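You operate a simulated robot arm through the tools that you are given. There is no shell and no other tool.

Carry out the task below with a simulated robot arm. There is one attempt and no reset: what you move stays moved.

Task
Wipe the smudge off the camera lens with the green pad.
Fine: light knob to 0 first and left there; cap onto the white shelf, wipe, put the pad back and the cap on again. What is to be rubbed or washed off counts as gone when no trace of it is left.

It is judged by the outcome, as a careful person would: the job done as asked, and still so three seconds after it is handed in. It fails if anything else is knocked over, pushed out of place, dropped, spilled or broken. A push-on lid holds only when it is set on centred and level and pressed home; a screw cap is set on level and turned clockwise until tight.

Robot
A 6-joint arm with a fingered hand, fixed in place. Base frame: the origin is on the floor under the middle of its stand, x ahead of it, y to its left, z up. Readings come in m, degrees, newtons and seconds.
With the tool pointing down near the work surface it reaches from about 0.5 to 0.96 m from the base axis. Its first joint turns from -166.0 to 166.0 degrees. Payload 5 kg.
The TCP is the grasp point between the finger pads, 0.043 m short of the fingertips. In the tool frame z runs along the fingers and y along their closing line. The gripper opens to 0.144 m; its body begins 0.05 m behind the TCP. The gripper is a hand of 5 fingers: y runs from the thumb to the fingers, the wrist lies at [-0.021, -0.133, -0.233] in the tool frame, and closing takes about 1.5 s.
Orientation is that of the tool frame in the base frame, as a unit quaternion [w, x, y, z]. With the fingers straight down and the wrist toward the robot, the tool's x, y and z point along [0, 1, 0], [1, 0, 0] and [0, 0, -1] of the base frame.

Tools
- The arm moves only by the tool jog_arm. Its argument "targets" is a list of rows, each an object (a shift or turn left out is 0, a gripper value left out holds the last) with "gripper": the closure in counts, from 0 (fully open) to 255 (shut); "dp": the shift along the tool's x, y, z in m, a list of three; "dr": the turn, a rotation vector about the tool's x, y, z in degrees, a list of three. In form: [{"gripper": gripper, "dp": [x, y, z], "dr": [wx, wy, wz]}, ...]. A call has 1 to 20 rows; each row shifts and turns the commanded pose from where the row before left it, along the tool's axes as they then stand. Rows are played at 5 a second. More than 0.05 m and 8.6 degrees between two rows, or a gripper value outside its range, and nothing of the call is played. Where a pose cannot be reached the arm comes as near as it can. A force on the tool above 90 N (or 10 N above the force at the start of the call, whichever is more), or a blocked arm, ends the call early, and 0.2 s more pass. The fingers move at their own pace (about 0.072 m/s each) and stop on an object; they squeeze with about 28 N. The grip force told is the motor's: it shows also when the fingers shut on nothing. Time passes only in rows, and 0.2 s behind the last, so rows that do not move let the fingers close. The reply holds the time, the measured pose of the TCP, the force on the tool along the base axes, the opening and the grip force, in the units named above and with some noise, with the torque about the TCP (base axes, N m) and any sound that the robot's microphone picked up.
- Cameras (640 x 400 px; columns grow to the right, rows downward): "scene" is fixed at [0.401, 0.4987, 1.5288]; the picture's right is [-0.99, -0.17, 0.00], its down [-0.16, 0.92, -0.36] and it looks along [0.06, -0.35, -0.93] (base axes); focal length 347 px, centre (320, 200). "wrist" rides on the gripper at [0.086, -0.109, -0.168] in the tool frame; the picture's right is [-0.80, 0.28, -0.53], its down [-0.54, -0.73, 0.42] and it looks along [-0.27, 0.63, 0.73] (tool axes); focal length 275 px, centre (320, 200). There is no depth. A picture from a camera that has moved, and an enlarged one, comes with that camera's place and axes in the base frame and with its lens.
- camera(camera): a new picture of that camera. No time passes.
- move_column(by): slides the trunk up (or, below 0, down) by that many m; the arm rides with it, the base frame stays. It gives what a move gives, with no picture.
- hand_shape(shape): the hand has 5 fingers and takes this shape, open, in about a second: jaw (thumb against the fingers, like two jaws); tri (thumb and two fingers); tip (a fingertip pinch); poke (one finger out to press); point (the index stretched); flat (the hand flat); cup (the hand cupped); fist (a fist). The gripper value then closes the fingers along that shape, each until it touches; the sizes above hold for jaw. It gives what a move gives, with no picture.
- zoom(camera, box): a new picture of the part [left, top, right, bottom] of that camera's present view, enlarged. No time passes.
- finish_job(): hands the job in; it is judged then, once.

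Places have to be worked out from the pictures, the camera data and where the tool is seen. Open the gripper and draw the arm clear of the work before you hand the job in, unless the task says otherwise.

The tools are called by a JSON object that holds its "method" and its "body". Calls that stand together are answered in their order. jog_arm: Moves the arm, as the interface text tells. Its arguments: {"type":"object","properties":{"targets":{"type":"array"}},"required":["targets"]} The other tools are called the same way: move_column (by) moves the trunk up or down; hand_shape (shape) gives the hand a shape; camera (camera) takes a picture; zoom (camera, box) takes an enlarged picture of a part of a camera's view; finish_job () hands the job in.

At the start:

```text
time_s: 0.0
eef_pos: [0.4485, 0.2978, 1.173]
tool_rot: [0.0, 0.707, 0.707, 0.0]
ft_force: [0.2, 0.3, 0.6]
wrist_torque: [0.0, -0.01, 0.0]
width: 0.1436
finger_force: 0.1
shape: jaw
trunk travel left (down, up): [-0.475, 0.115]
```

scene: 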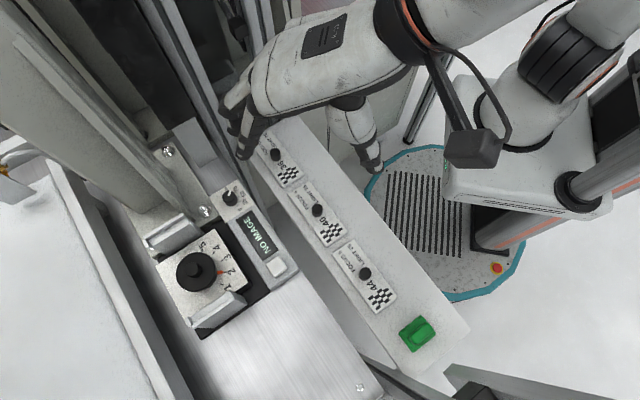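
wrist: 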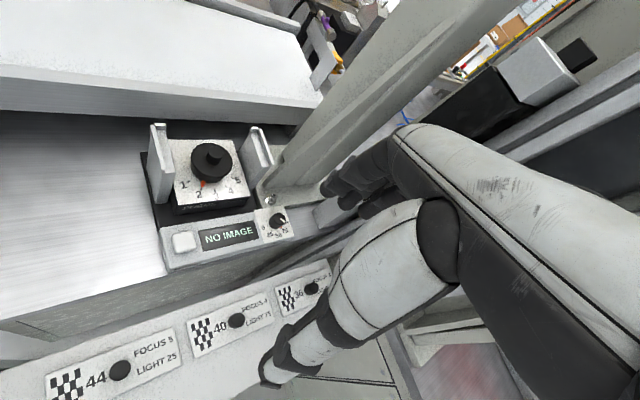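

I'll begin by looking closely at the scene from both cameras to identify the knob, lens, cap, pad and shelf.

{"method": "zoom", "body": {"camera": "scene", "box": [130, 160, 310, 340]}}

{"method": "zoom", "body": {"camera": "scene", "box": [240, 120, 480, 370]}}

{"method": "zoom", "body": {"camera": "wrist", "box": [130, 100, 330, 280]}}

{"method": "zoom", "body": {"camera": "scene", "box": [0, 0, 320, 200]}}

```text
2.22 times, centred on (220, 250) of scene
camera zoom: at [0.401, 0.4987, 1.5288], right [-0.99, -0.17, 0.0], down [-0.16, 0.92, -0.36], along [0.06, -0.35, -0.93], focal length 770 px, centre (542, 89)
```

zoom: 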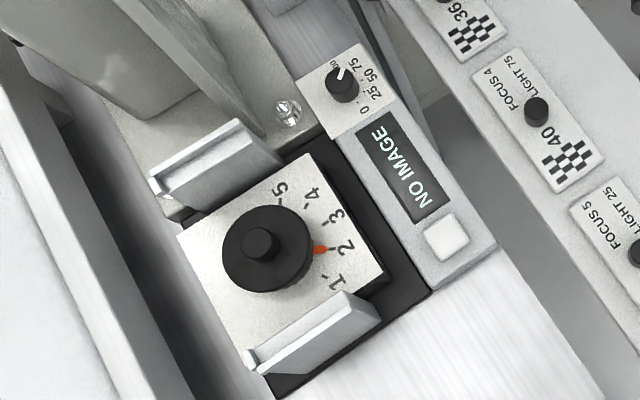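

```text
1.60 times, centred on (360, 245) of scene
camera zoom: at [0.401, 0.4987, 1.5288], right [-0.99, -0.17, 0.0], down [-0.16, 0.92, -0.36], along [0.06, -0.35, -0.93], focal length 555 px, centre (256, 128)
```

zoom: 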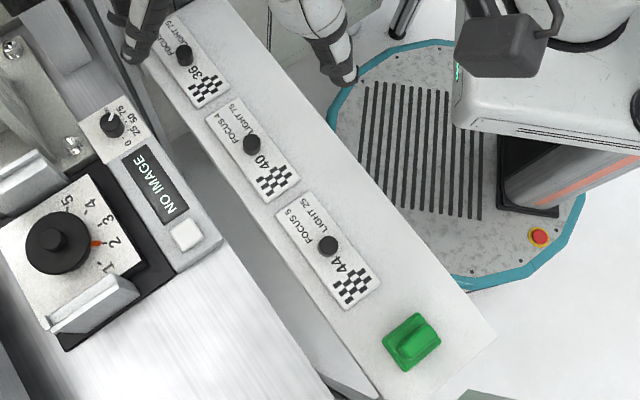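

```text
2.22 times, centred on (230, 190) of wrist
camera zoom: at [0.34, 0.384, 1.3394], right [0.28, -0.8, 0.53], down [-0.73, -0.54, -0.42], along [0.63, -0.27, -0.73], focal length 612 px, centre (520, 222)
```

zoom: 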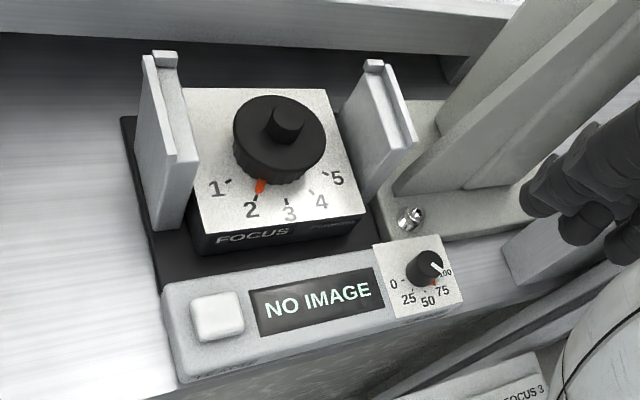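

```text
2.00 times, centred on (160, 100) of scene
camera zoom: at [0.401, 0.4987, 1.5288], right [-0.99, -0.17, 0.0], down [-0.16, 0.92, -0.36], along [0.06, -0.35, -0.93], focal length 694 px, centre (640, 400)
```

zoom: 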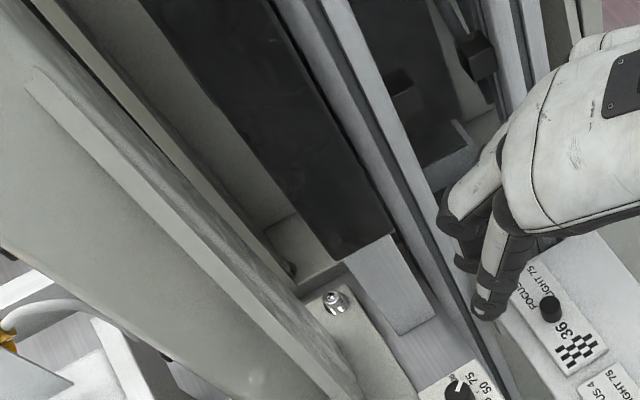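

I'll zoom tighter on the light knob, the focus block and the pad before moving.

{"method": "zoom", "body": {"camera": "wrist", "box": [240, 195, 310, 245]}}

{"method": "zoom", "body": {"camera": "scene", "box": [205, 170, 265, 220]}}

{"method": "zoom", "body": {"camera": "wrist", "box": [140, 110, 290, 220]}}

{"method": "zoom", "body": {"camera": "scene", "box": [340, 280, 480, 380]}}

{"method": "zoom", "body": {"camera": "scene", "box": [0, 150, 200, 400]}}

```text
8.00 times, centred on (275, 220) of wrist
camera zoom: at [0.34, 0.384, 1.3394], right [0.28, -0.8, 0.53], down [-0.73, -0.54, -0.42], along [0.63, -0.27, -0.73], focal length 2202 px, centre (680, 40)
```

zoom: 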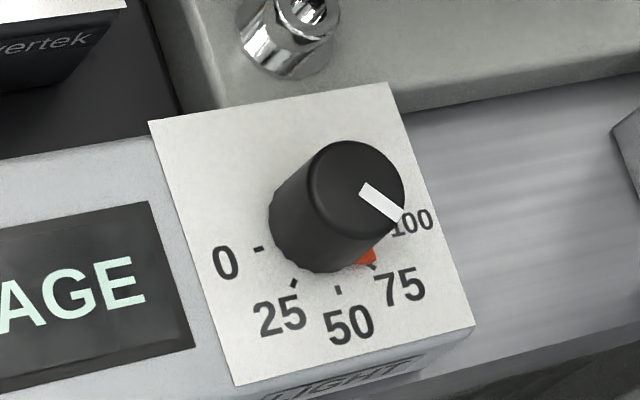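

```text
8.00 times, centred on (235, 195) of scene
camera zoom: at [0.401, 0.4987, 1.5288], right [-0.99, -0.17, 0.0], down [-0.16, 0.92, -0.36], along [0.06, -0.35, -0.93], focal length 2774 px, centre (1000, 240)
```

zoom: 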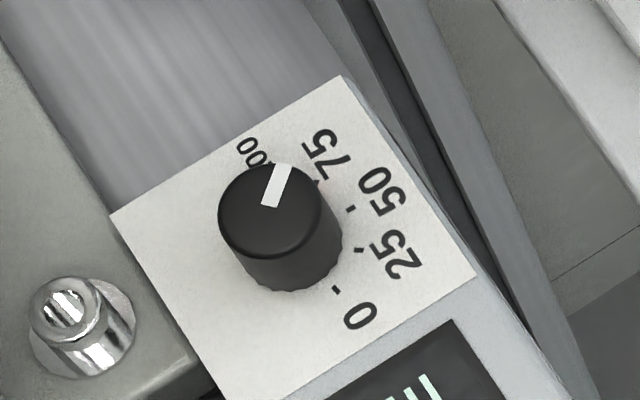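

```text
3.64 times, centred on (215, 165) of wrist
camera zoom: at [0.34, 0.384, 1.3394], right [0.28, -0.8, 0.53], down [-0.73, -0.54, -0.42], along [0.63, -0.27, -0.73], focal length 1001 px, centre (702, 327)
```

zoom: 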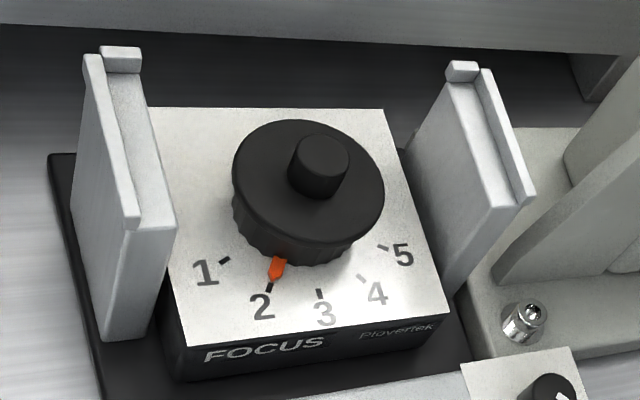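

```text
4.00 times, centred on (410, 330) of scene
camera zoom: at [0.401, 0.4987, 1.5288], right [-0.99, -0.17, 0.0], down [-0.16, 0.92, -0.36], along [0.06, -0.35, -0.93], focal length 1387 px, centre (-40, -320)
```

zoom: 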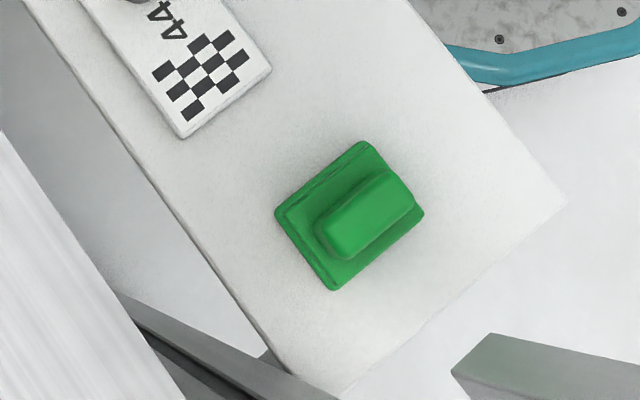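

```text
1.60 times, centred on (100, 275) of scene
camera zoom: at [0.401, 0.4987, 1.5288], right [-0.99, -0.17, 0.0], down [-0.16, 0.92, -0.36], along [0.06, -0.35, -0.93], focal length 555 px, centre (672, 80)
```

zoom: 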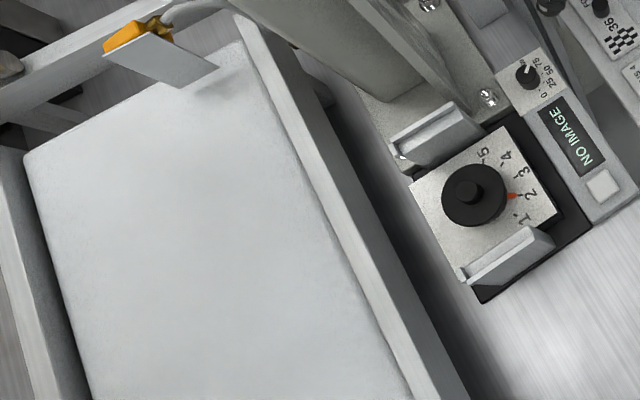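

The station is yawed about 45°: the light knob (pointer near 75) sits around [0.617, 0.288, 0.90], the capped lens with the focus ring around [0.627, 0.440, 0.93], and the green pad on the white shelf near [0.22, 0.47, 0.82]. I'll turn the hand about its axis in place so its closing line faces the station squarely, then look again.

{"method": "jog_arm", "body": {"targets": [{"gripper": 0, "dr": [0, 0, -8]}, {"dr": [0, 0, -8]}, {"dr": [0, 0, -8]}, {"dr": [0, 0, -8]}, {"dr": [0, 0, -8]}, {"dr": [0, 0, -5]}]}}

```text
time_s: 1.4
eef_pos: [0.4489, 0.2987, 1.1731]
tool_rot: [0.0, 0.382, 0.924, 0.0]
ft_force: [1.0, -0.2, -0.6]
wrist_torque: [-0.02, 0.01, 0.02]
width: 0.1439
finger_force: 0.0
shape: jaw
trunk travel left (down, up): [-0.475, 0.115]
```

The hand is now yawed by 45°. I take fresh pictures from both cameras.

{"method": "camera", "body": {"camera": "wrist"}}

{"method": "camera", "body": {"camera": "scene"}}

```text
taken
camera wrist: at [0.3113, 0.2821, 1.3394], right [0.76, -0.36, 0.53], down [-0.13, -0.9, -0.42], along [0.63, 0.26, -0.73], focal length 275 px, centre (320, 200)
```

wrist: 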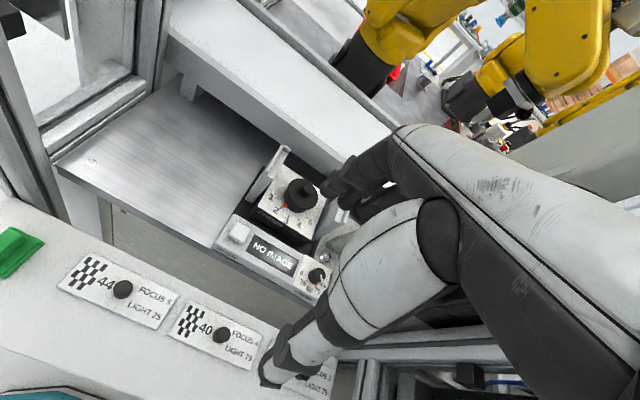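

```text
taken
```

scene: 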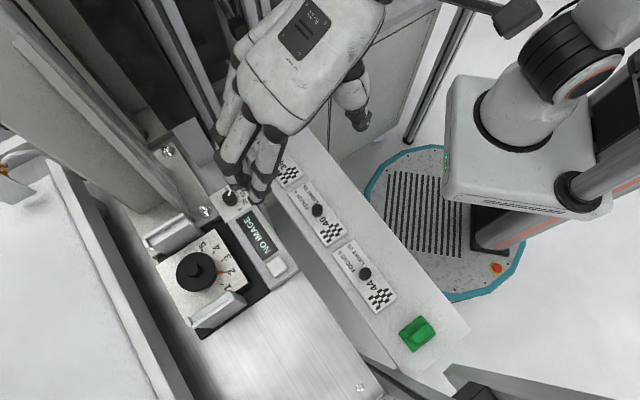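

To see the light knob and the post next to it unobstructed, I shift the hand 0.15 m along the station (tool +x) at this safe height.

{"method": "jog_arm", "body": {"targets": [{"dp": [0.04, 0, 0]}, {"dp": [0.04, 0, 0]}, {"dp": [0.04, 0, 0]}, {"dp": [0.04, 0, 0]}, {"dp": [0, 0, 0]}]}}

{"method": "camera", "body": {"camera": "wrist"}}

{"method": "camera", "body": {"camera": "scene"}}

```text
time_s: 2.6
eef_pos: [0.3347, 0.412, 1.1727]
tool_rot: [-0.001, 0.383, 0.924, 0.0]
ft_force: [-0.6, -0.4, -0.5]
wrist_torque: [0.01, -0.03, -0.02]
width: 0.1437
finger_force: 0.0
shape: jaw
trunk travel left (down, up): [-0.475, 0.115]
```

```text
taken
camera wrist: at [0.1966, 0.395, 1.3395], right [0.76, -0.36, 0.53], down [-0.13, -0.9, -0.42], along [0.63, 0.25, -0.73], focal length 275 px, centre (320, 200)
```

wrist: 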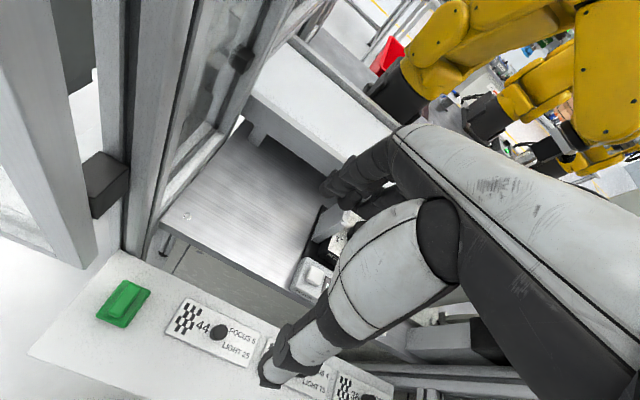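

```text
taken
```

scene: 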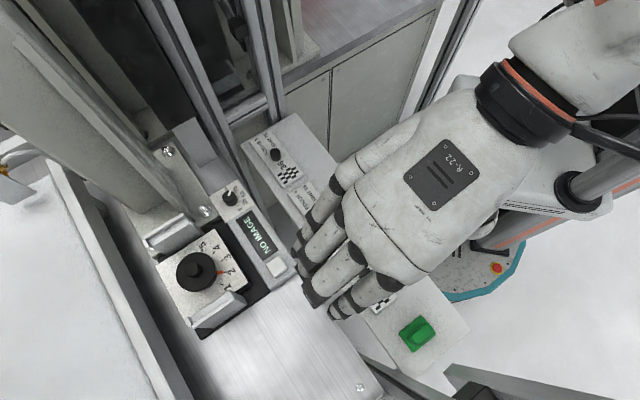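

The scene view now shows the light knob free. Before approaching, I want to see how the smaller grasp shapes look, so I try the fingertip pinch here in free air.

{"method": "hand_shape", "body": {"shape": "tip"}}

{"method": "camera", "body": {"camera": "wrist"}}

{"method": "zoom", "body": {"camera": "scene", "box": [260, 140, 500, 360]}}

```text
time_s: 3.5
eef_pos: [0.3348, 0.4105, 1.1723]
tool_rot: [0.0, 0.382, 0.924, -0.001]
ft_force: [-0.1, 0.4, 0.3]
wrist_torque: [-0.02, 0.02, -0.03]
width: 0.1437
finger_force: 0.1
shape: tip
trunk travel left (down, up): [-0.475, 0.115]
```

```text
taken
camera wrist: at [0.1969, 0.3946, 1.3394], right [0.76, -0.36, 0.53], down [-0.13, -0.9, -0.42], along [0.63, 0.25, -0.73], focal length 275 px, centre (320, 200)
```

wrist: 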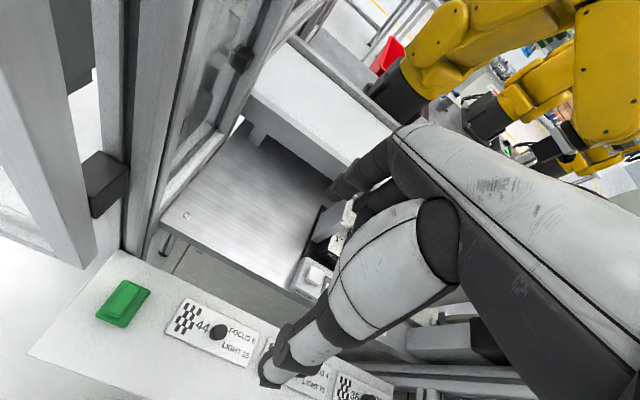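

```text
1.82 times, centred on (380, 250) of scene
camera zoom: at [0.401, 0.4987, 1.5288], right [-0.99, -0.17, 0.0], down [-0.16, 0.92, -0.36], along [0.06, -0.35, -0.93], focal length 630 px, centre (211, 109)
```

zoom: 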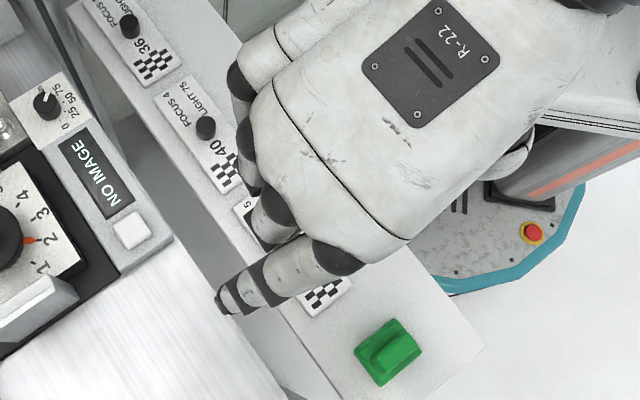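

In tip shape the index and thumb oppose each other at about tool x = 0. I need to know how close the vertical frame posts are to the light knob, so I zoom on that region in the scene view.

{"method": "zoom", "body": {"camera": "scene", "box": [120, 40, 320, 220]}}

{"method": "zoom", "body": {"camera": "scene", "box": [140, 0, 300, 110]}}

```text
2.22 times, centred on (220, 130) of scene
camera zoom: at [0.401, 0.4987, 1.5288], right [-0.99, -0.17, 0.0], down [-0.16, 0.92, -0.36], along [0.06, -0.35, -0.93], focal length 770 px, centre (542, 356)
```

zoom: 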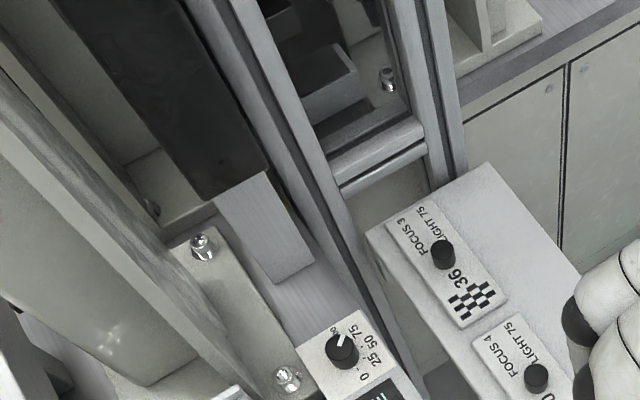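

```text
3.64 times, centred on (220, 55) of scene
camera zoom: at [0.401, 0.4987, 1.5288], right [-0.99, -0.17, 0.0], down [-0.16, 0.92, -0.36], along [0.06, -0.35, -0.93], focal length 1261 px, centre (684, 727)
```

zoom: 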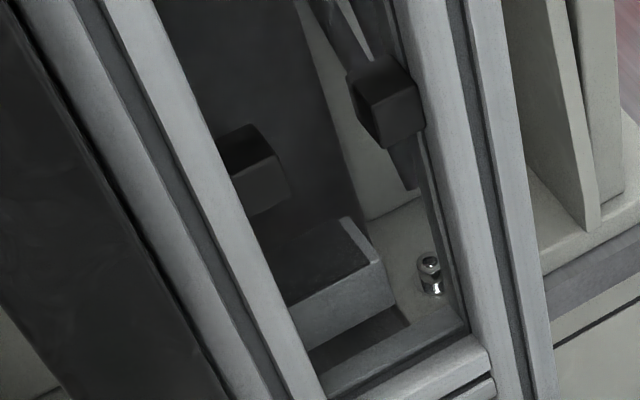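

The scene and first wrist view suggest a vertical frame post very near the light knob (about [0.59, 0.22]), between table and shelf. I'll turn the hand back 45° here so that the wrist camera looks at the knob and post from this side and I can triangulate it.

{"method": "jog_arm", "body": {"targets": [{"dr": [0, 0, 8]}, {"dr": [0, 0, 8]}, {"dr": [0, 0, 8]}, {"dr": [0, 0, 8]}, {"dr": [0, 0, 8]}, {"dr": [0, 0, 5]}, {"dr": [0, 0, 0]}]}}

{"method": "camera", "body": {"camera": "wrist"}}

{"method": "camera", "body": {"camera": "scene"}}

```text
time_s: 5.1
eef_pos: [0.3363, 0.4107, 1.1734]
tool_rot: [0.001, 0.708, 0.707, 0.0]
ft_force: [-0.5, 1.1, 0.1]
wrist_torque: [-0.04, 0.01, 0.0]
width: 0.1439
finger_force: 0.1
shape: tip
trunk travel left (down, up): [-0.475, 0.115]
```

```text
taken
camera wrist: at [0.2269, 0.4964, 1.3395], right [0.28, -0.8, 0.53], down [-0.73, -0.54, -0.42], along [0.63, -0.27, -0.73], focal length 275 px, centre (320, 200)
```

wrist: 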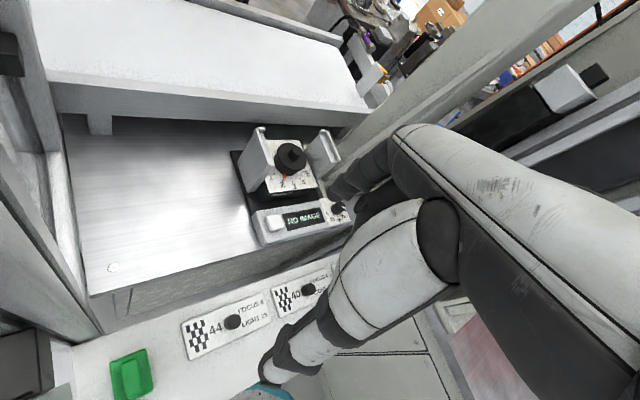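

```text
taken
```

scene: 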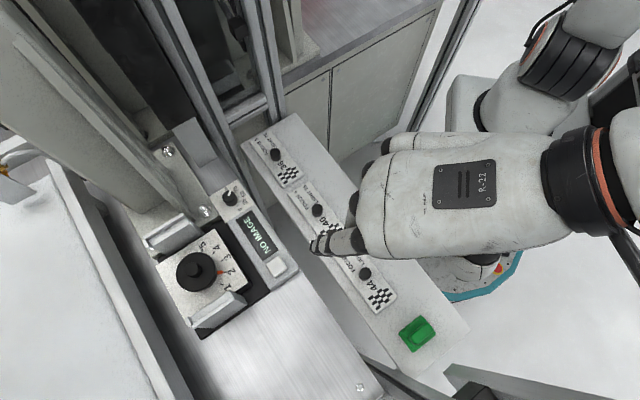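

The hand still hides the post from the wrist camera; I turn a further 32° so the knob moves to the left part of the picture.

{"method": "jog_arm", "body": {"targets": [{"dr": [0, 0, 8]}, {"dr": [0, 0, 8]}, {"dr": [0, 0, 8]}, {"dr": [0, 0, 8]}, {"dr": [0, 0, 0]}]}}

{"method": "camera", "body": {"camera": "wrist"}}

{"method": "camera", "body": {"camera": "scene"}}

```text
time_s: 6.3
eef_pos: [0.3356, 0.4116, 1.173]
tool_rot: [-0.001, 0.875, 0.484, 0.0]
ft_force: [-1.4, 0.4, -0.6]
wrist_torque: [-0.01, 0.0, 0.0]
width: 0.144
finger_force: 0.0
shape: tip
trunk travel left (down, up): [-0.475, 0.115]
```

```text
taken
camera wrist: at [0.2893, 0.5415, 1.3393], right [-0.18, -0.83, 0.53], down [-0.9, -0.07, -0.42], along [0.39, -0.56, -0.73], focal length 275 px, centre (320, 200)
```

wrist: 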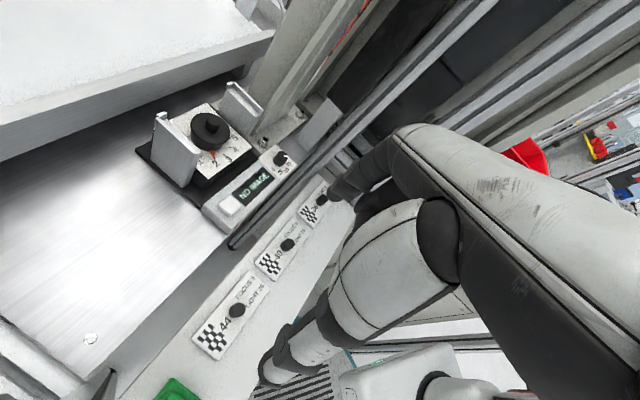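

```text
taken
```

scene: 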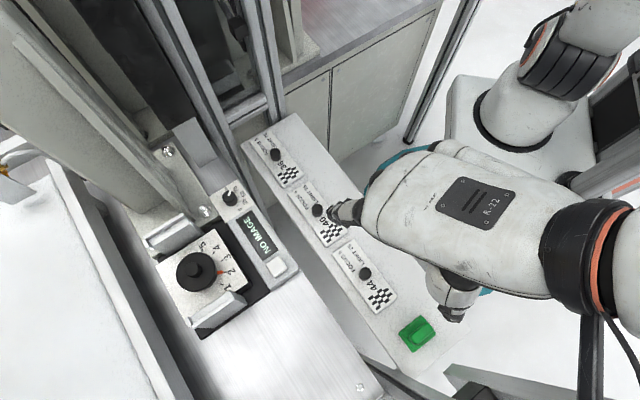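

Now the post is clearly visible crossing in front of the knob. I zoom to measure it precisely.

{"method": "zoom", "body": {"camera": "wrist", "box": [130, 60, 370, 260]}}

{"method": "zoom", "body": {"camera": "wrist", "box": [220, 100, 340, 190]}}

{"method": "zoom", "body": {"camera": "scene", "box": [180, 100, 320, 220]}}

```text
2.00 times, centred on (250, 160) of wrist
camera zoom: at [0.2893, 0.5415, 1.3393], right [-0.18, -0.83, 0.53], down [-0.9, -0.07, -0.42], along [0.39, -0.56, -0.73], focal length 551 px, centre (460, 280)
```

zoom: 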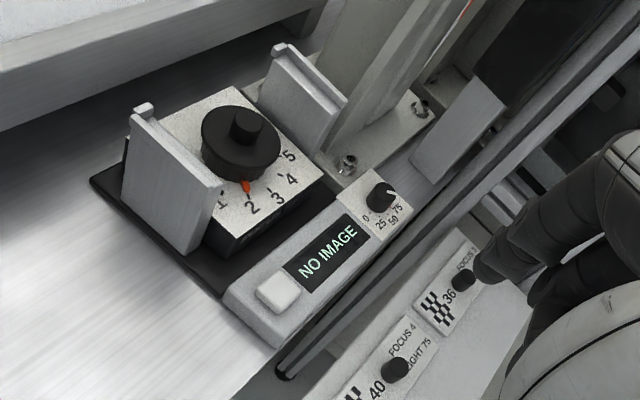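

```text
4.44 times, centred on (280, 145) of wrist
camera zoom: at [0.2893, 0.5415, 1.3393], right [-0.18, -0.83, 0.53], down [-0.9, -0.07, -0.42], along [0.39, -0.56, -0.73], focal length 1224 px, centre (498, 444)
```

zoom: 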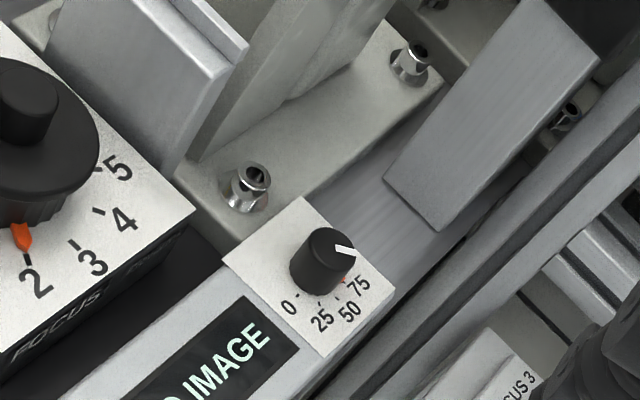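

```text
3.33 times, centred on (250, 160) of scene
camera zoom: at [0.401, 0.4987, 1.5288], right [-0.99, -0.17, 0.0], down [-0.16, 0.92, -0.36], along [0.06, -0.35, -0.93], focal length 1156 px, centre (553, 333)
```

zoom: 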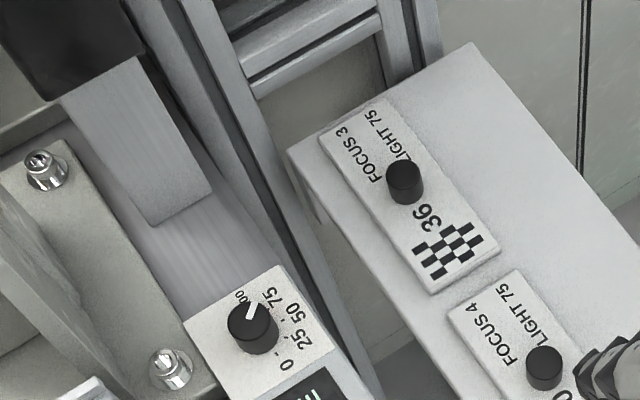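

Post 1 lies near v≈0.58 in station axes but its distance along the panel is poorly conditioned. I'll turn back and move the hand to about [0.45, 0.12, 1.17], to see the post and knob from the other side.

{"method": "jog_arm", "body": {"targets": [{"dr": [0, 0, -8]}, {"dr": [0, 0, -8]}, {"dr": [0, 0, -8]}, {"dr": [0, 0, -8]}, {"dr": [0, 0, -8]}, {"dr": [0, 0, -8]}, {"dr": [0, 0, -8]}, {"dr": [0, 0, -8]}, {"dr": [0, 0, -8]}, {"dr": [0, 0, -5]}, {"dp": [-0.0359, -0.0157, 0]}, {"dp": [-0.0359, -0.0157, 0]}, {"dp": [-0.0359, -0.0157, 0]}, {"dp": [-0.0359, -0.0157, 0]}, {"dp": [-0.0359, -0.0157, 0]}, {"dp": [-0.0359, -0.0157, 0]}, {"dp": [-0.0359, -0.0157, 0]}, {"dp": [-0.0359, -0.0157, 0]}, {"dp": [0, 0, 0]}]}}

{"method": "camera", "body": {"camera": "wrist"}}

{"method": "camera", "body": {"camera": "scene"}}

```text
time_s: 10.3
eef_pos: [0.4501, 0.1178, 1.1735]
tool_rot: [-0.001, 0.383, 0.924, 0.0]
ft_force: [0.1, 0.1, -0.7]
wrist_torque: [0.04, 0.01, -0.01]
width: 0.1439
finger_force: 0.2
shape: tip
trunk travel left (down, up): [-0.475, 0.115]
```

```text
taken
camera wrist: at [0.3126, 0.102, 1.3395], right [0.76, -0.36, 0.53], down [-0.13, -0.9, -0.42], along [0.63, 0.25, -0.73], focal length 275 px, centre (320, 200)
```

wrist: 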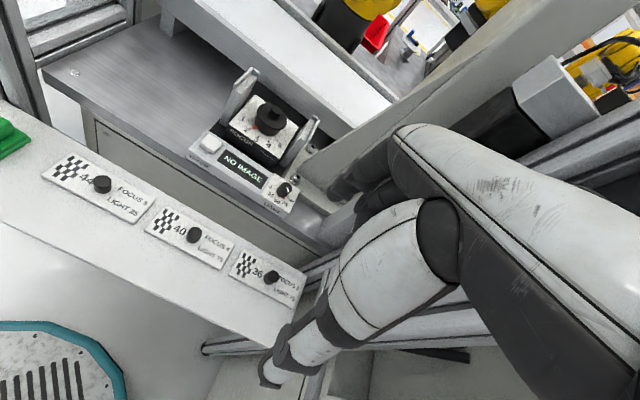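

```text
taken
```

scene: 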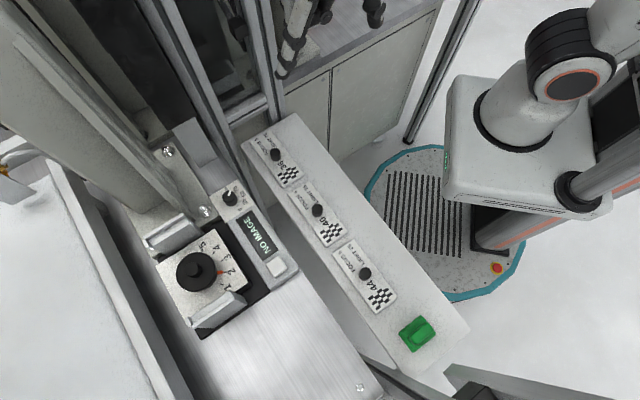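

I zoom to see exactly how the fingers and the posts overlap from here, and where the knob, panel and post 1 lie in the wrist view.

{"method": "zoom", "body": {"camera": "scene", "box": [220, 0, 400, 112]}}

{"method": "zoom", "body": {"camera": "wrist", "box": [180, 60, 370, 300]}}

{"method": "zoom", "body": {"camera": "wrist", "box": [200, 180, 420, 320]}}

```text
3.56 times, centred on (310, 56) of scene
camera zoom: at [0.401, 0.4987, 1.5288], right [-0.99, -0.17, 0.0], down [-0.16, 0.92, -0.36], along [0.06, -0.35, -0.93], focal length 1233 px, centre (356, 712)
```

zoom: 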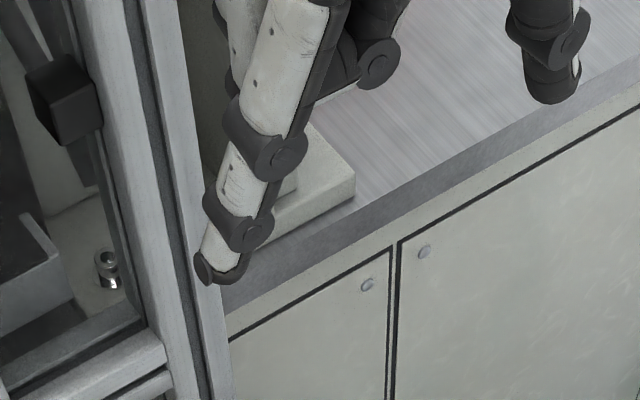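

```text
1.67 times, centred on (275, 180) of wrist
camera zoom: at [0.3126, 0.102, 1.3395], right [0.76, -0.36, 0.53], down [-0.13, -0.9, -0.42], along [0.63, 0.25, -0.73], focal length 459 px, centre (395, 233)
```

zoom: 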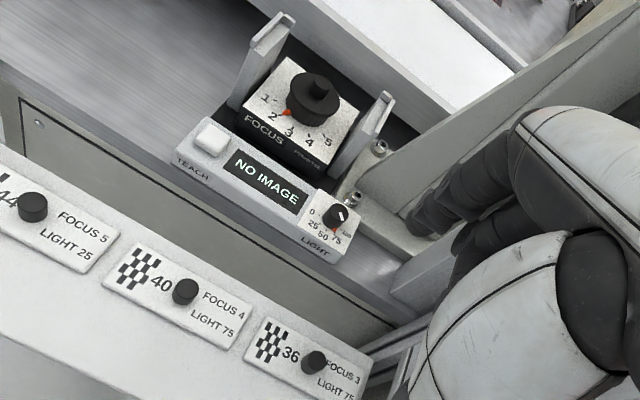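

```text
2.86 times, centred on (310, 250) of wrist
camera zoom: at [0.3126, 0.102, 1.3395], right [0.76, -0.36, 0.53], down [-0.13, -0.9, -0.42], along [0.63, 0.25, -0.73], focal length 786 px, centre (349, 57)
```

zoom: 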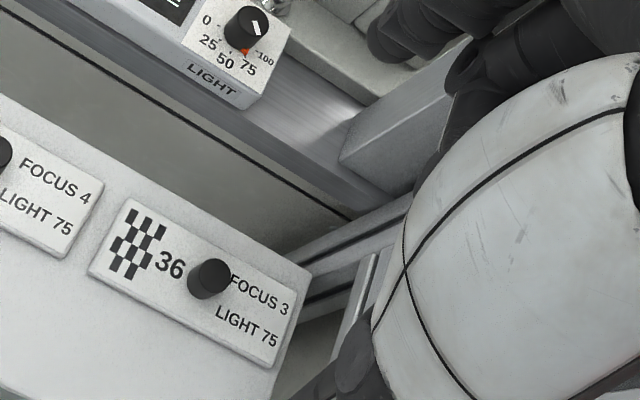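

This well-conditioned view puts post 1 near [0.68, 0.13] – about 0.16 m from the knob – which leaves enough room, and the knob axis at about [0.615, 0.287] with its top at z≈0.912. I now close the pinch in free air to learn where the fingertips meet.

{"method": "jog_arm", "body": {"targets": [{"gripper": 215}, {"gripper": 215}, {"gripper": 215}, {"gripper": 215}, {"gripper": 215}, {"gripper": 215}, {"gripper": 215}, {"gripper": 215}]}}

{"method": "camera", "body": {"camera": "wrist"}}

{"method": "zoom", "body": {"camera": "scene", "box": [220, 0, 400, 112]}}

```text
time_s: 12.1
eef_pos: [0.4507, 0.1182, 1.1731]
tool_rot: [0.0, 0.383, 0.924, 0.0]
ft_force: [-0.1, 0.5, -0.2]
wrist_torque: [0.0, 0.03, 0.01]
width: 0.023
finger_force: 0.2
shape: tip
trunk travel left (down, up): [-0.475, 0.115]
```

```text
taken
camera wrist: at [0.3124, 0.1025, 1.3395], right [0.76, -0.36, 0.53], down [-0.13, -0.9, -0.42], along [0.63, 0.25, -0.73], focal length 275 px, centre (320, 200)
```

wrist: 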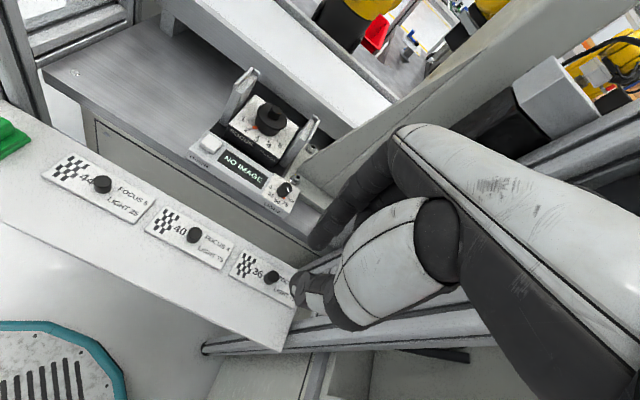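

```text
3.56 times, centred on (310, 56) of scene
camera zoom: at [0.401, 0.4987, 1.5288], right [-0.99, -0.17, 0.0], down [-0.16, 0.92, -0.36], along [0.06, -0.35, -0.93], focal length 1233 px, centre (356, 712)
```

zoom: 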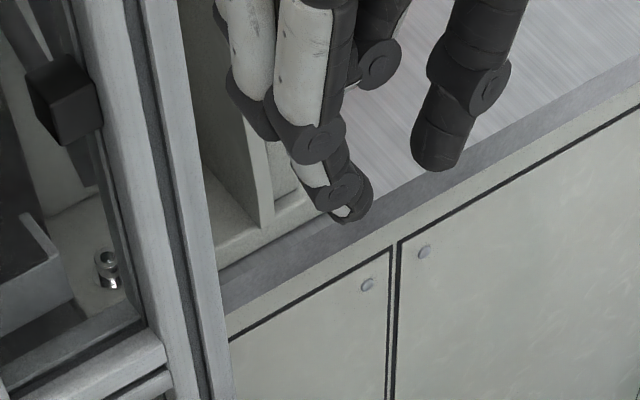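

At a width of 0.023 the index and thumb tips sit symmetrically about the TCP, 0.043 m below it. I pre-open to about 0.05, yaw 15° clockwise to keep away from the tall box, and fly over the knob to about [0.615, 0.287, 1.06].

{"method": "jog_arm", "body": {"targets": [{"gripper": 166, "dr": [0, 0, 8]}, {"dr": [0, 0, 7]}, {"dp": [0.01274, 0.04524, 0]}, {"dp": [0.01274, 0.04524, 0]}, {"dp": [0.01274, 0.04524, 0]}, {"dp": [0.01274, 0.04524, 0]}, {"dp": [0.01274, 0.04524, 0]}, {"dp": [0, 0, 0.0377]}, {"dp": [0, 0, 0.0377]}, {"dp": [0, 0, 0.0377]}, {"dp": [0, 0, 0]}]}}

{"method": "camera", "body": {"camera": "wrist"}}

{"method": "camera", "body": {"camera": "scene"}}

```text
time_s: 14.5
eef_pos: [0.613, 0.2882, 1.0591]
tool_rot: [0.0, 0.501, 0.866, 0.0]
ft_force: [0.0, -0.1, -0.5]
wrist_torque: [-0.02, -0.01, -0.02]
width: 0.05
finger_force: 0.1
shape: tip
trunk travel left (down, up): [-0.475, 0.115]
```

```text
taken
camera wrist: at [0.4761, 0.3081, 1.2265], right [0.64, -0.55, 0.53], down [-0.36, -0.83, -0.42], along [0.68, 0.08, -0.73], focal length 275 px, centre (320, 200)
```

wrist: 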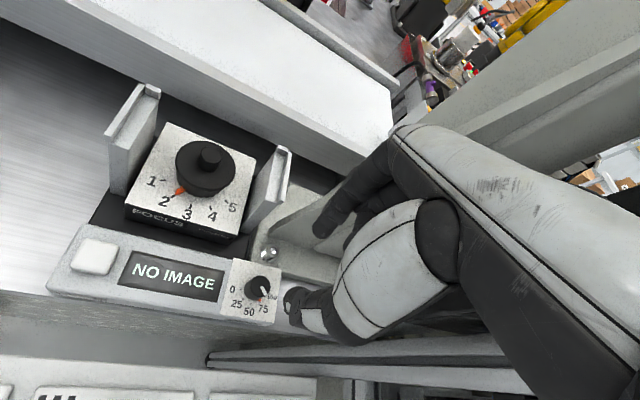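

```text
taken
```

scene: 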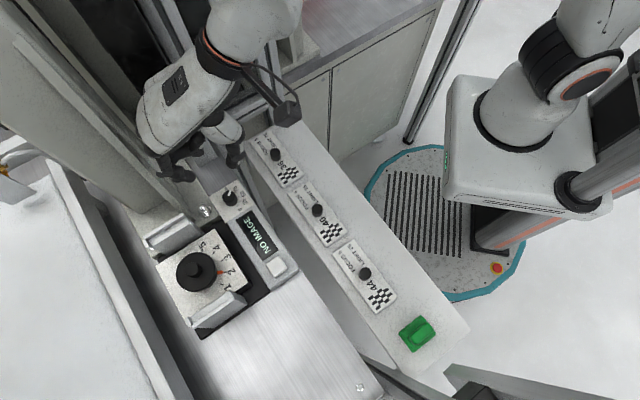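

The pinch hovers above the knob. I zoom in both cameras to refine the knob's centre relative to the fingertips.

{"method": "zoom", "body": {"camera": "wrist", "box": [215, 225, 375, 345]}}

{"method": "zoom", "body": {"camera": "scene", "box": [150, 110, 290, 220]}}

```text
3.33 times, centred on (295, 285) of wrist
camera zoom: at [0.4761, 0.3081, 1.2265], right [0.64, -0.55, 0.53], down [-0.36, -0.83, -0.42], along [0.68, 0.08, -0.73], focal length 918 px, centre (403, -83)
```

zoom: 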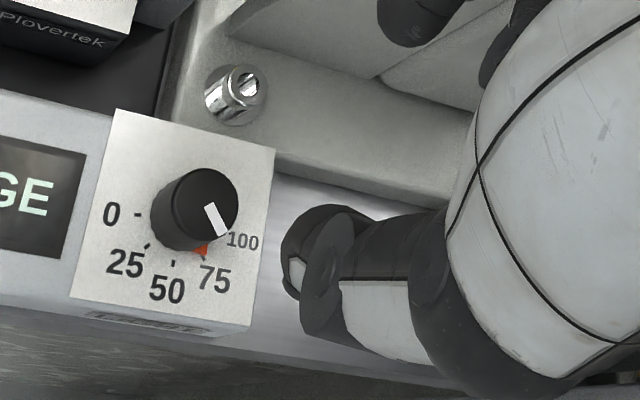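

```text
3.64 times, centred on (220, 165) of scene
camera zoom: at [0.401, 0.4987, 1.5288], right [-0.99, -0.17, 0.0], down [-0.16, 0.92, -0.36], along [0.06, -0.35, -0.93], focal length 1261 px, centre (684, 327)
```

zoom: 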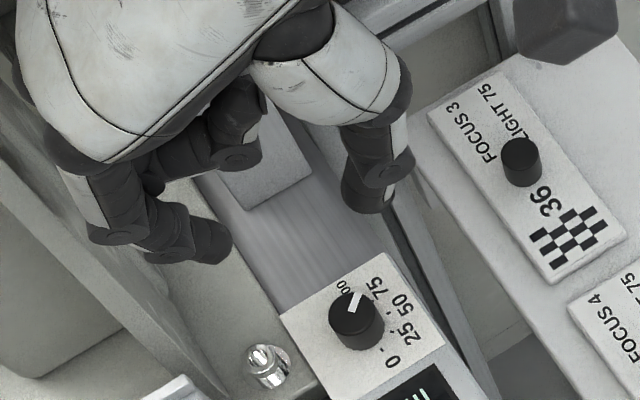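

Knob centre estimates agree near [0.612, 0.290], top between 0.912 and 0.925; the pointer is at 75, so it needs roughly 112° clockwise. I lower 0.07 m, leaving the fingertips just above the knob, and look again.

{"method": "jog_arm", "body": {"targets": [{"dp": [0, 0, 0.025]}, {"dp": [0, 0, 0.025]}, {"dp": [0, 0, 0.02]}, {"dp": [0, 0, 0]}]}}

{"method": "zoom", "body": {"camera": "wrist", "box": [215, 195, 375, 315]}}

{"method": "zoom", "body": {"camera": "scene", "box": [150, 110, 290, 220]}}

```text
time_s: 15.5
eef_pos: [0.6147, 0.2865, 0.9883]
tool_rot: [0.0, 0.499, 0.866, 0.0]
ft_force: [0.3, -0.8, -1.2]
wrist_torque: [-0.02, 0.01, 0.03]
width: 0.0501
finger_force: 0.0
shape: tip
trunk travel left (down, up): [-0.475, 0.115]
```

```text
3.33 times, centred on (295, 255) of wrist
camera zoom: at [0.4775, 0.3069, 1.1557], right [0.64, -0.55, 0.53], down [-0.36, -0.83, -0.42], along [0.68, 0.08, -0.73], focal length 918 px, centre (403, 17)
```

zoom: 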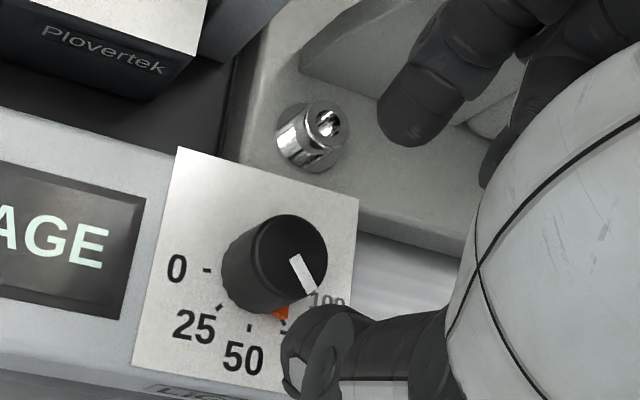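

```text
3.64 times, centred on (220, 165) of scene
camera zoom: at [0.401, 0.4987, 1.5288], right [-0.99, -0.17, 0.0], down [-0.16, 0.92, -0.36], along [0.06, -0.35, -0.93], focal length 1261 px, centre (684, 327)
```

zoom: 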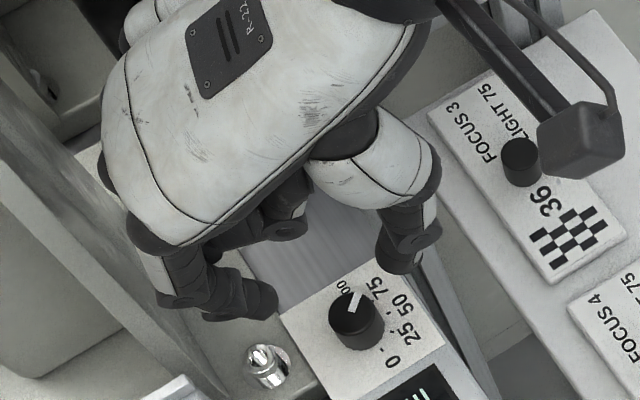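

Combining two wrist views puts the knob top at [0.615, 0.290, 0.913]; relative to the pinch midpoint it is a few mm toward +x and +y of the tool. I correct by that and descend so the tips end around z≈0.90 beside the knob.

{"method": "jog_arm", "body": {"targets": [{"dp": [0.005, 0.003, 0.01]}, {"dp": [0, 0, 0.01]}, {"dp": [0, 0, 0.01]}, {"dp": [0, 0, 0.005]}, {"dp": [0, 0, 0.005]}, {"dp": [0, 0, 0]}]}}

{"method": "zoom", "body": {"camera": "wrist", "box": [240, 170, 400, 290]}}

{"method": "zoom", "body": {"camera": "scene", "box": [170, 140, 270, 220]}}

```text
time_s: 16.9
eef_pos: [0.6132, 0.2933, 0.9497]
tool_rot: [0.001, 0.5, 0.866, 0.001]
ft_force: [-0.5, -0.1, 0.0]
wrist_torque: [0.0, 0.01, 0.0]
width: 0.0501
finger_force: 0.1
shape: tip
trunk travel left (down, up): [-0.475, 0.115]
```

```text
3.33 times, centred on (320, 230) of wrist
camera zoom: at [0.4768, 0.3135, 1.1159], right [0.64, -0.55, 0.53], down [-0.36, -0.83, -0.42], along [0.68, 0.08, -0.73], focal length 918 px, centre (320, 100)
```

zoom: 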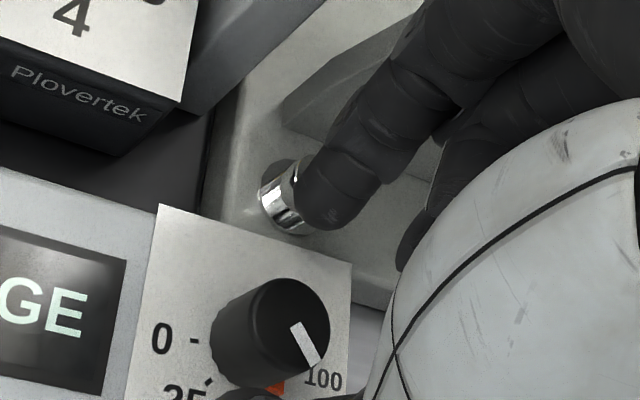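

```text
5.00 times, centred on (220, 180) of scene
camera zoom: at [0.401, 0.4987, 1.5288], right [-0.99, -0.17, 0.0], down [-0.16, 0.92, -0.36], along [0.06, -0.35, -0.93], focal length 1734 px, centre (820, 300)
```

zoom: 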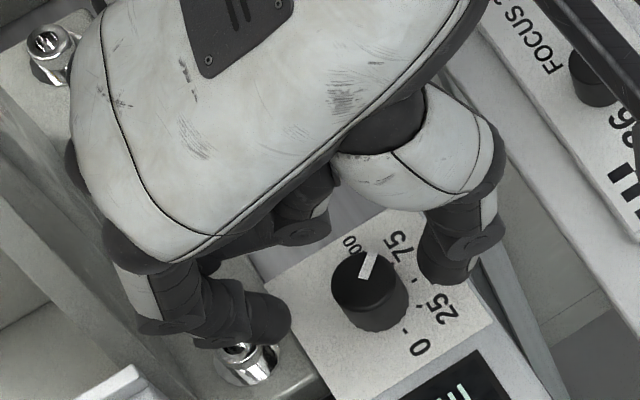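

The index tip is right next to the bolt behind the knob (bolt top ≈[0.659, 0.317, 0.902]), so I lift 3 cm, turn 25° more clockwise so the fingers straddle the knob away from the bolt, and narrow the opening to about 0.042.

{"method": "jog_arm", "body": {"targets": [{"dp": [0, 0, -0.03]}, {"gripper": 181, "dr": [0, 0, 8]}, {"dr": [0, 0, 8]}, {"dr": [0, 0, 8]}, {"dr": [0, 0, 1], "dp": [0.0024, 0.001, 0]}, {"dp": [0, 0, 0]}]}}

{"method": "zoom", "body": {"camera": "wrist", "box": [240, 190, 400, 310]}}

{"method": "zoom", "body": {"camera": "scene", "box": [170, 140, 270, 220]}}

```text
time_s: 18.3
eef_pos: [0.6138, 0.295, 0.9795]
tool_rot: [-0.001, 0.676, 0.737, -0.001]
ft_force: [0.5, -0.2, 0.0]
wrist_torque: [-0.01, -0.03, 0.01]
width: 0.0426
finger_force: 0.0
shape: tip
trunk travel left (down, up): [-0.475, 0.115]
```

```text
3.33 times, centred on (320, 250) of wrist
camera zoom: at [0.4992, 0.3721, 1.1462], right [0.35, -0.77, 0.53], down [-0.68, -0.6, -0.42], along [0.65, -0.21, -0.73], focal length 918 px, centre (320, 33)
```

zoom: 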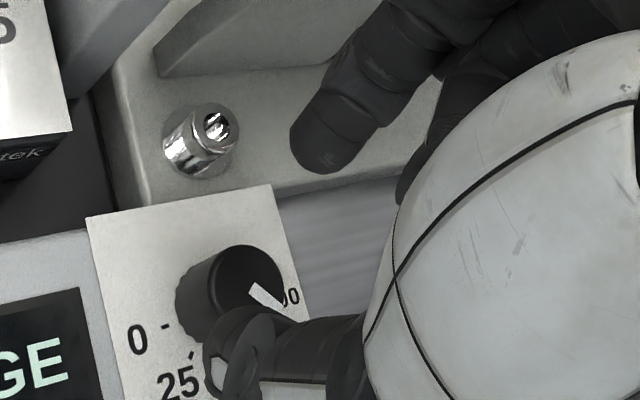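

```text
5.00 times, centred on (220, 180) of scene
camera zoom: at [0.401, 0.4987, 1.5288], right [-0.99, -0.17, 0.0], down [-0.16, 0.92, -0.36], along [0.06, -0.35, -0.93], focal length 1734 px, centre (820, 300)
```

zoom: 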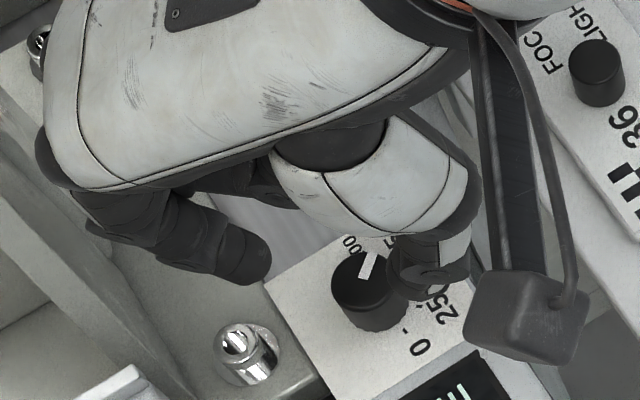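

The fingers straddle the knob clear of the bolt. I shift about 3 mm along the closing line and descend until the tips are around z≈0.90, watching the force.

{"method": "jog_arm", "body": {"targets": [{"dp": [-0.001, 0.003, 0.01]}, {"dp": [0, 0, 0.01]}, {"dp": [0, 0, 0.008]}, {"dp": [0, 0, 0.005]}, {"dp": [0, 0, 0.004]}, {"dp": [0, 0, 0]}]}}

{"method": "zoom", "body": {"camera": "wrist", "box": [240, 190, 400, 310]}}

{"method": "zoom", "body": {"camera": "scene", "box": [190, 150, 270, 220]}}

```text
time_s: 19.7
eef_pos: [0.6181, 0.2952, 0.9421]
tool_rot: [0.0, 0.675, 0.738, 0.0]
ft_force: [0.8, 0.3, -0.2]
wrist_torque: [-0.01, -0.03, 0.02]
width: 0.0428
finger_force: 0.0
shape: tip
trunk travel left (down, up): [-0.475, 0.115]
```

```text
3.33 times, centred on (320, 250) of wrist
camera zoom: at [0.5019, 0.3714, 1.1095], right [0.35, -0.77, 0.53], down [-0.68, -0.6, -0.42], along [0.65, -0.21, -0.73], focal length 918 px, centre (320, 33)
```

zoom: 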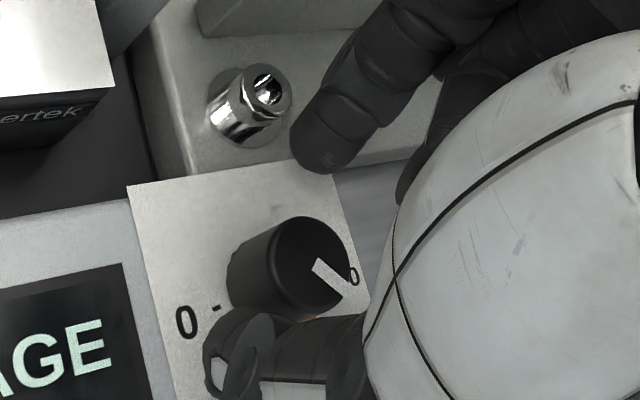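

```text
5.71 times, centred on (230, 185) of scene
camera zoom: at [0.401, 0.4987, 1.5288], right [-0.99, -0.17, 0.0], down [-0.16, 0.92, -0.36], along [0.06, -0.35, -0.93], focal length 1981 px, centre (834, 286)
```

zoom: 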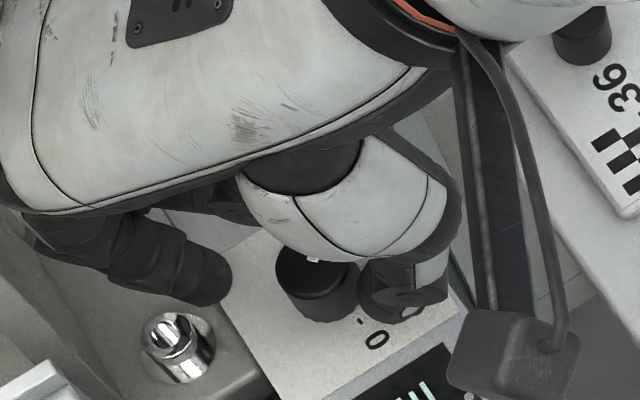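

Both views together say the knob sits about 4 mm toward the thumb from the pinch centre. I shift back by 4 mm and close onto the knob.

{"method": "jog_arm", "body": {"targets": [{"dp": [0, -0.004, 0]}, {"gripper": 204}, {"gripper": 204}, {"gripper": 204}]}}

{"method": "zoom", "body": {"camera": "wrist", "box": [240, 190, 400, 310]}}

{"method": "zoom", "body": {"camera": "scene", "box": [190, 150, 270, 220]}}

```text
time_s: 20.7
eef_pos: [0.6127, 0.2944, 0.9421]
tool_rot: [0.0, 0.676, 0.737, -0.001]
ft_force: [1.1, -0.6, -0.4]
wrist_torque: [0.01, -0.02, 0.0]
width: 0.0296
finger_force: 0.1
shape: tip
trunk travel left (down, up): [-0.475, 0.115]
```

```text
3.33 times, centred on (320, 250) of wrist
camera zoom: at [0.4983, 0.371, 1.1096], right [0.35, -0.77, 0.53], down [-0.68, -0.6, -0.42], along [0.65, -0.21, -0.73], focal length 918 px, centre (320, 33)
```

zoom: 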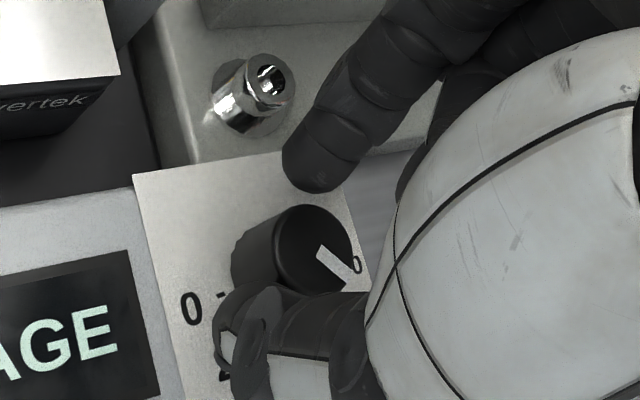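

```text
5.71 times, centred on (230, 185) of scene
camera zoom: at [0.401, 0.4987, 1.5288], right [-0.99, -0.17, 0.0], down [-0.16, 0.92, -0.36], along [0.06, -0.35, -0.93], focal length 1981 px, centre (834, 286)
```

zoom: 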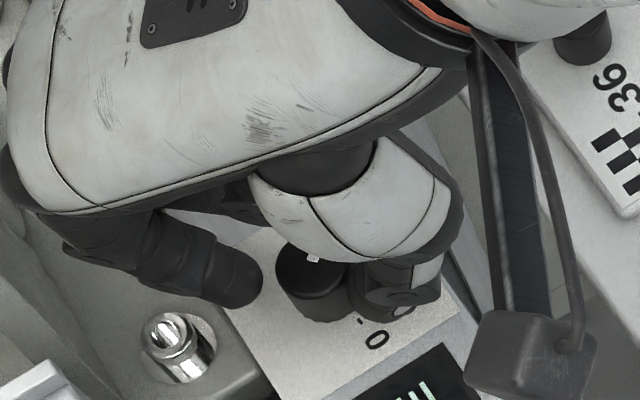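

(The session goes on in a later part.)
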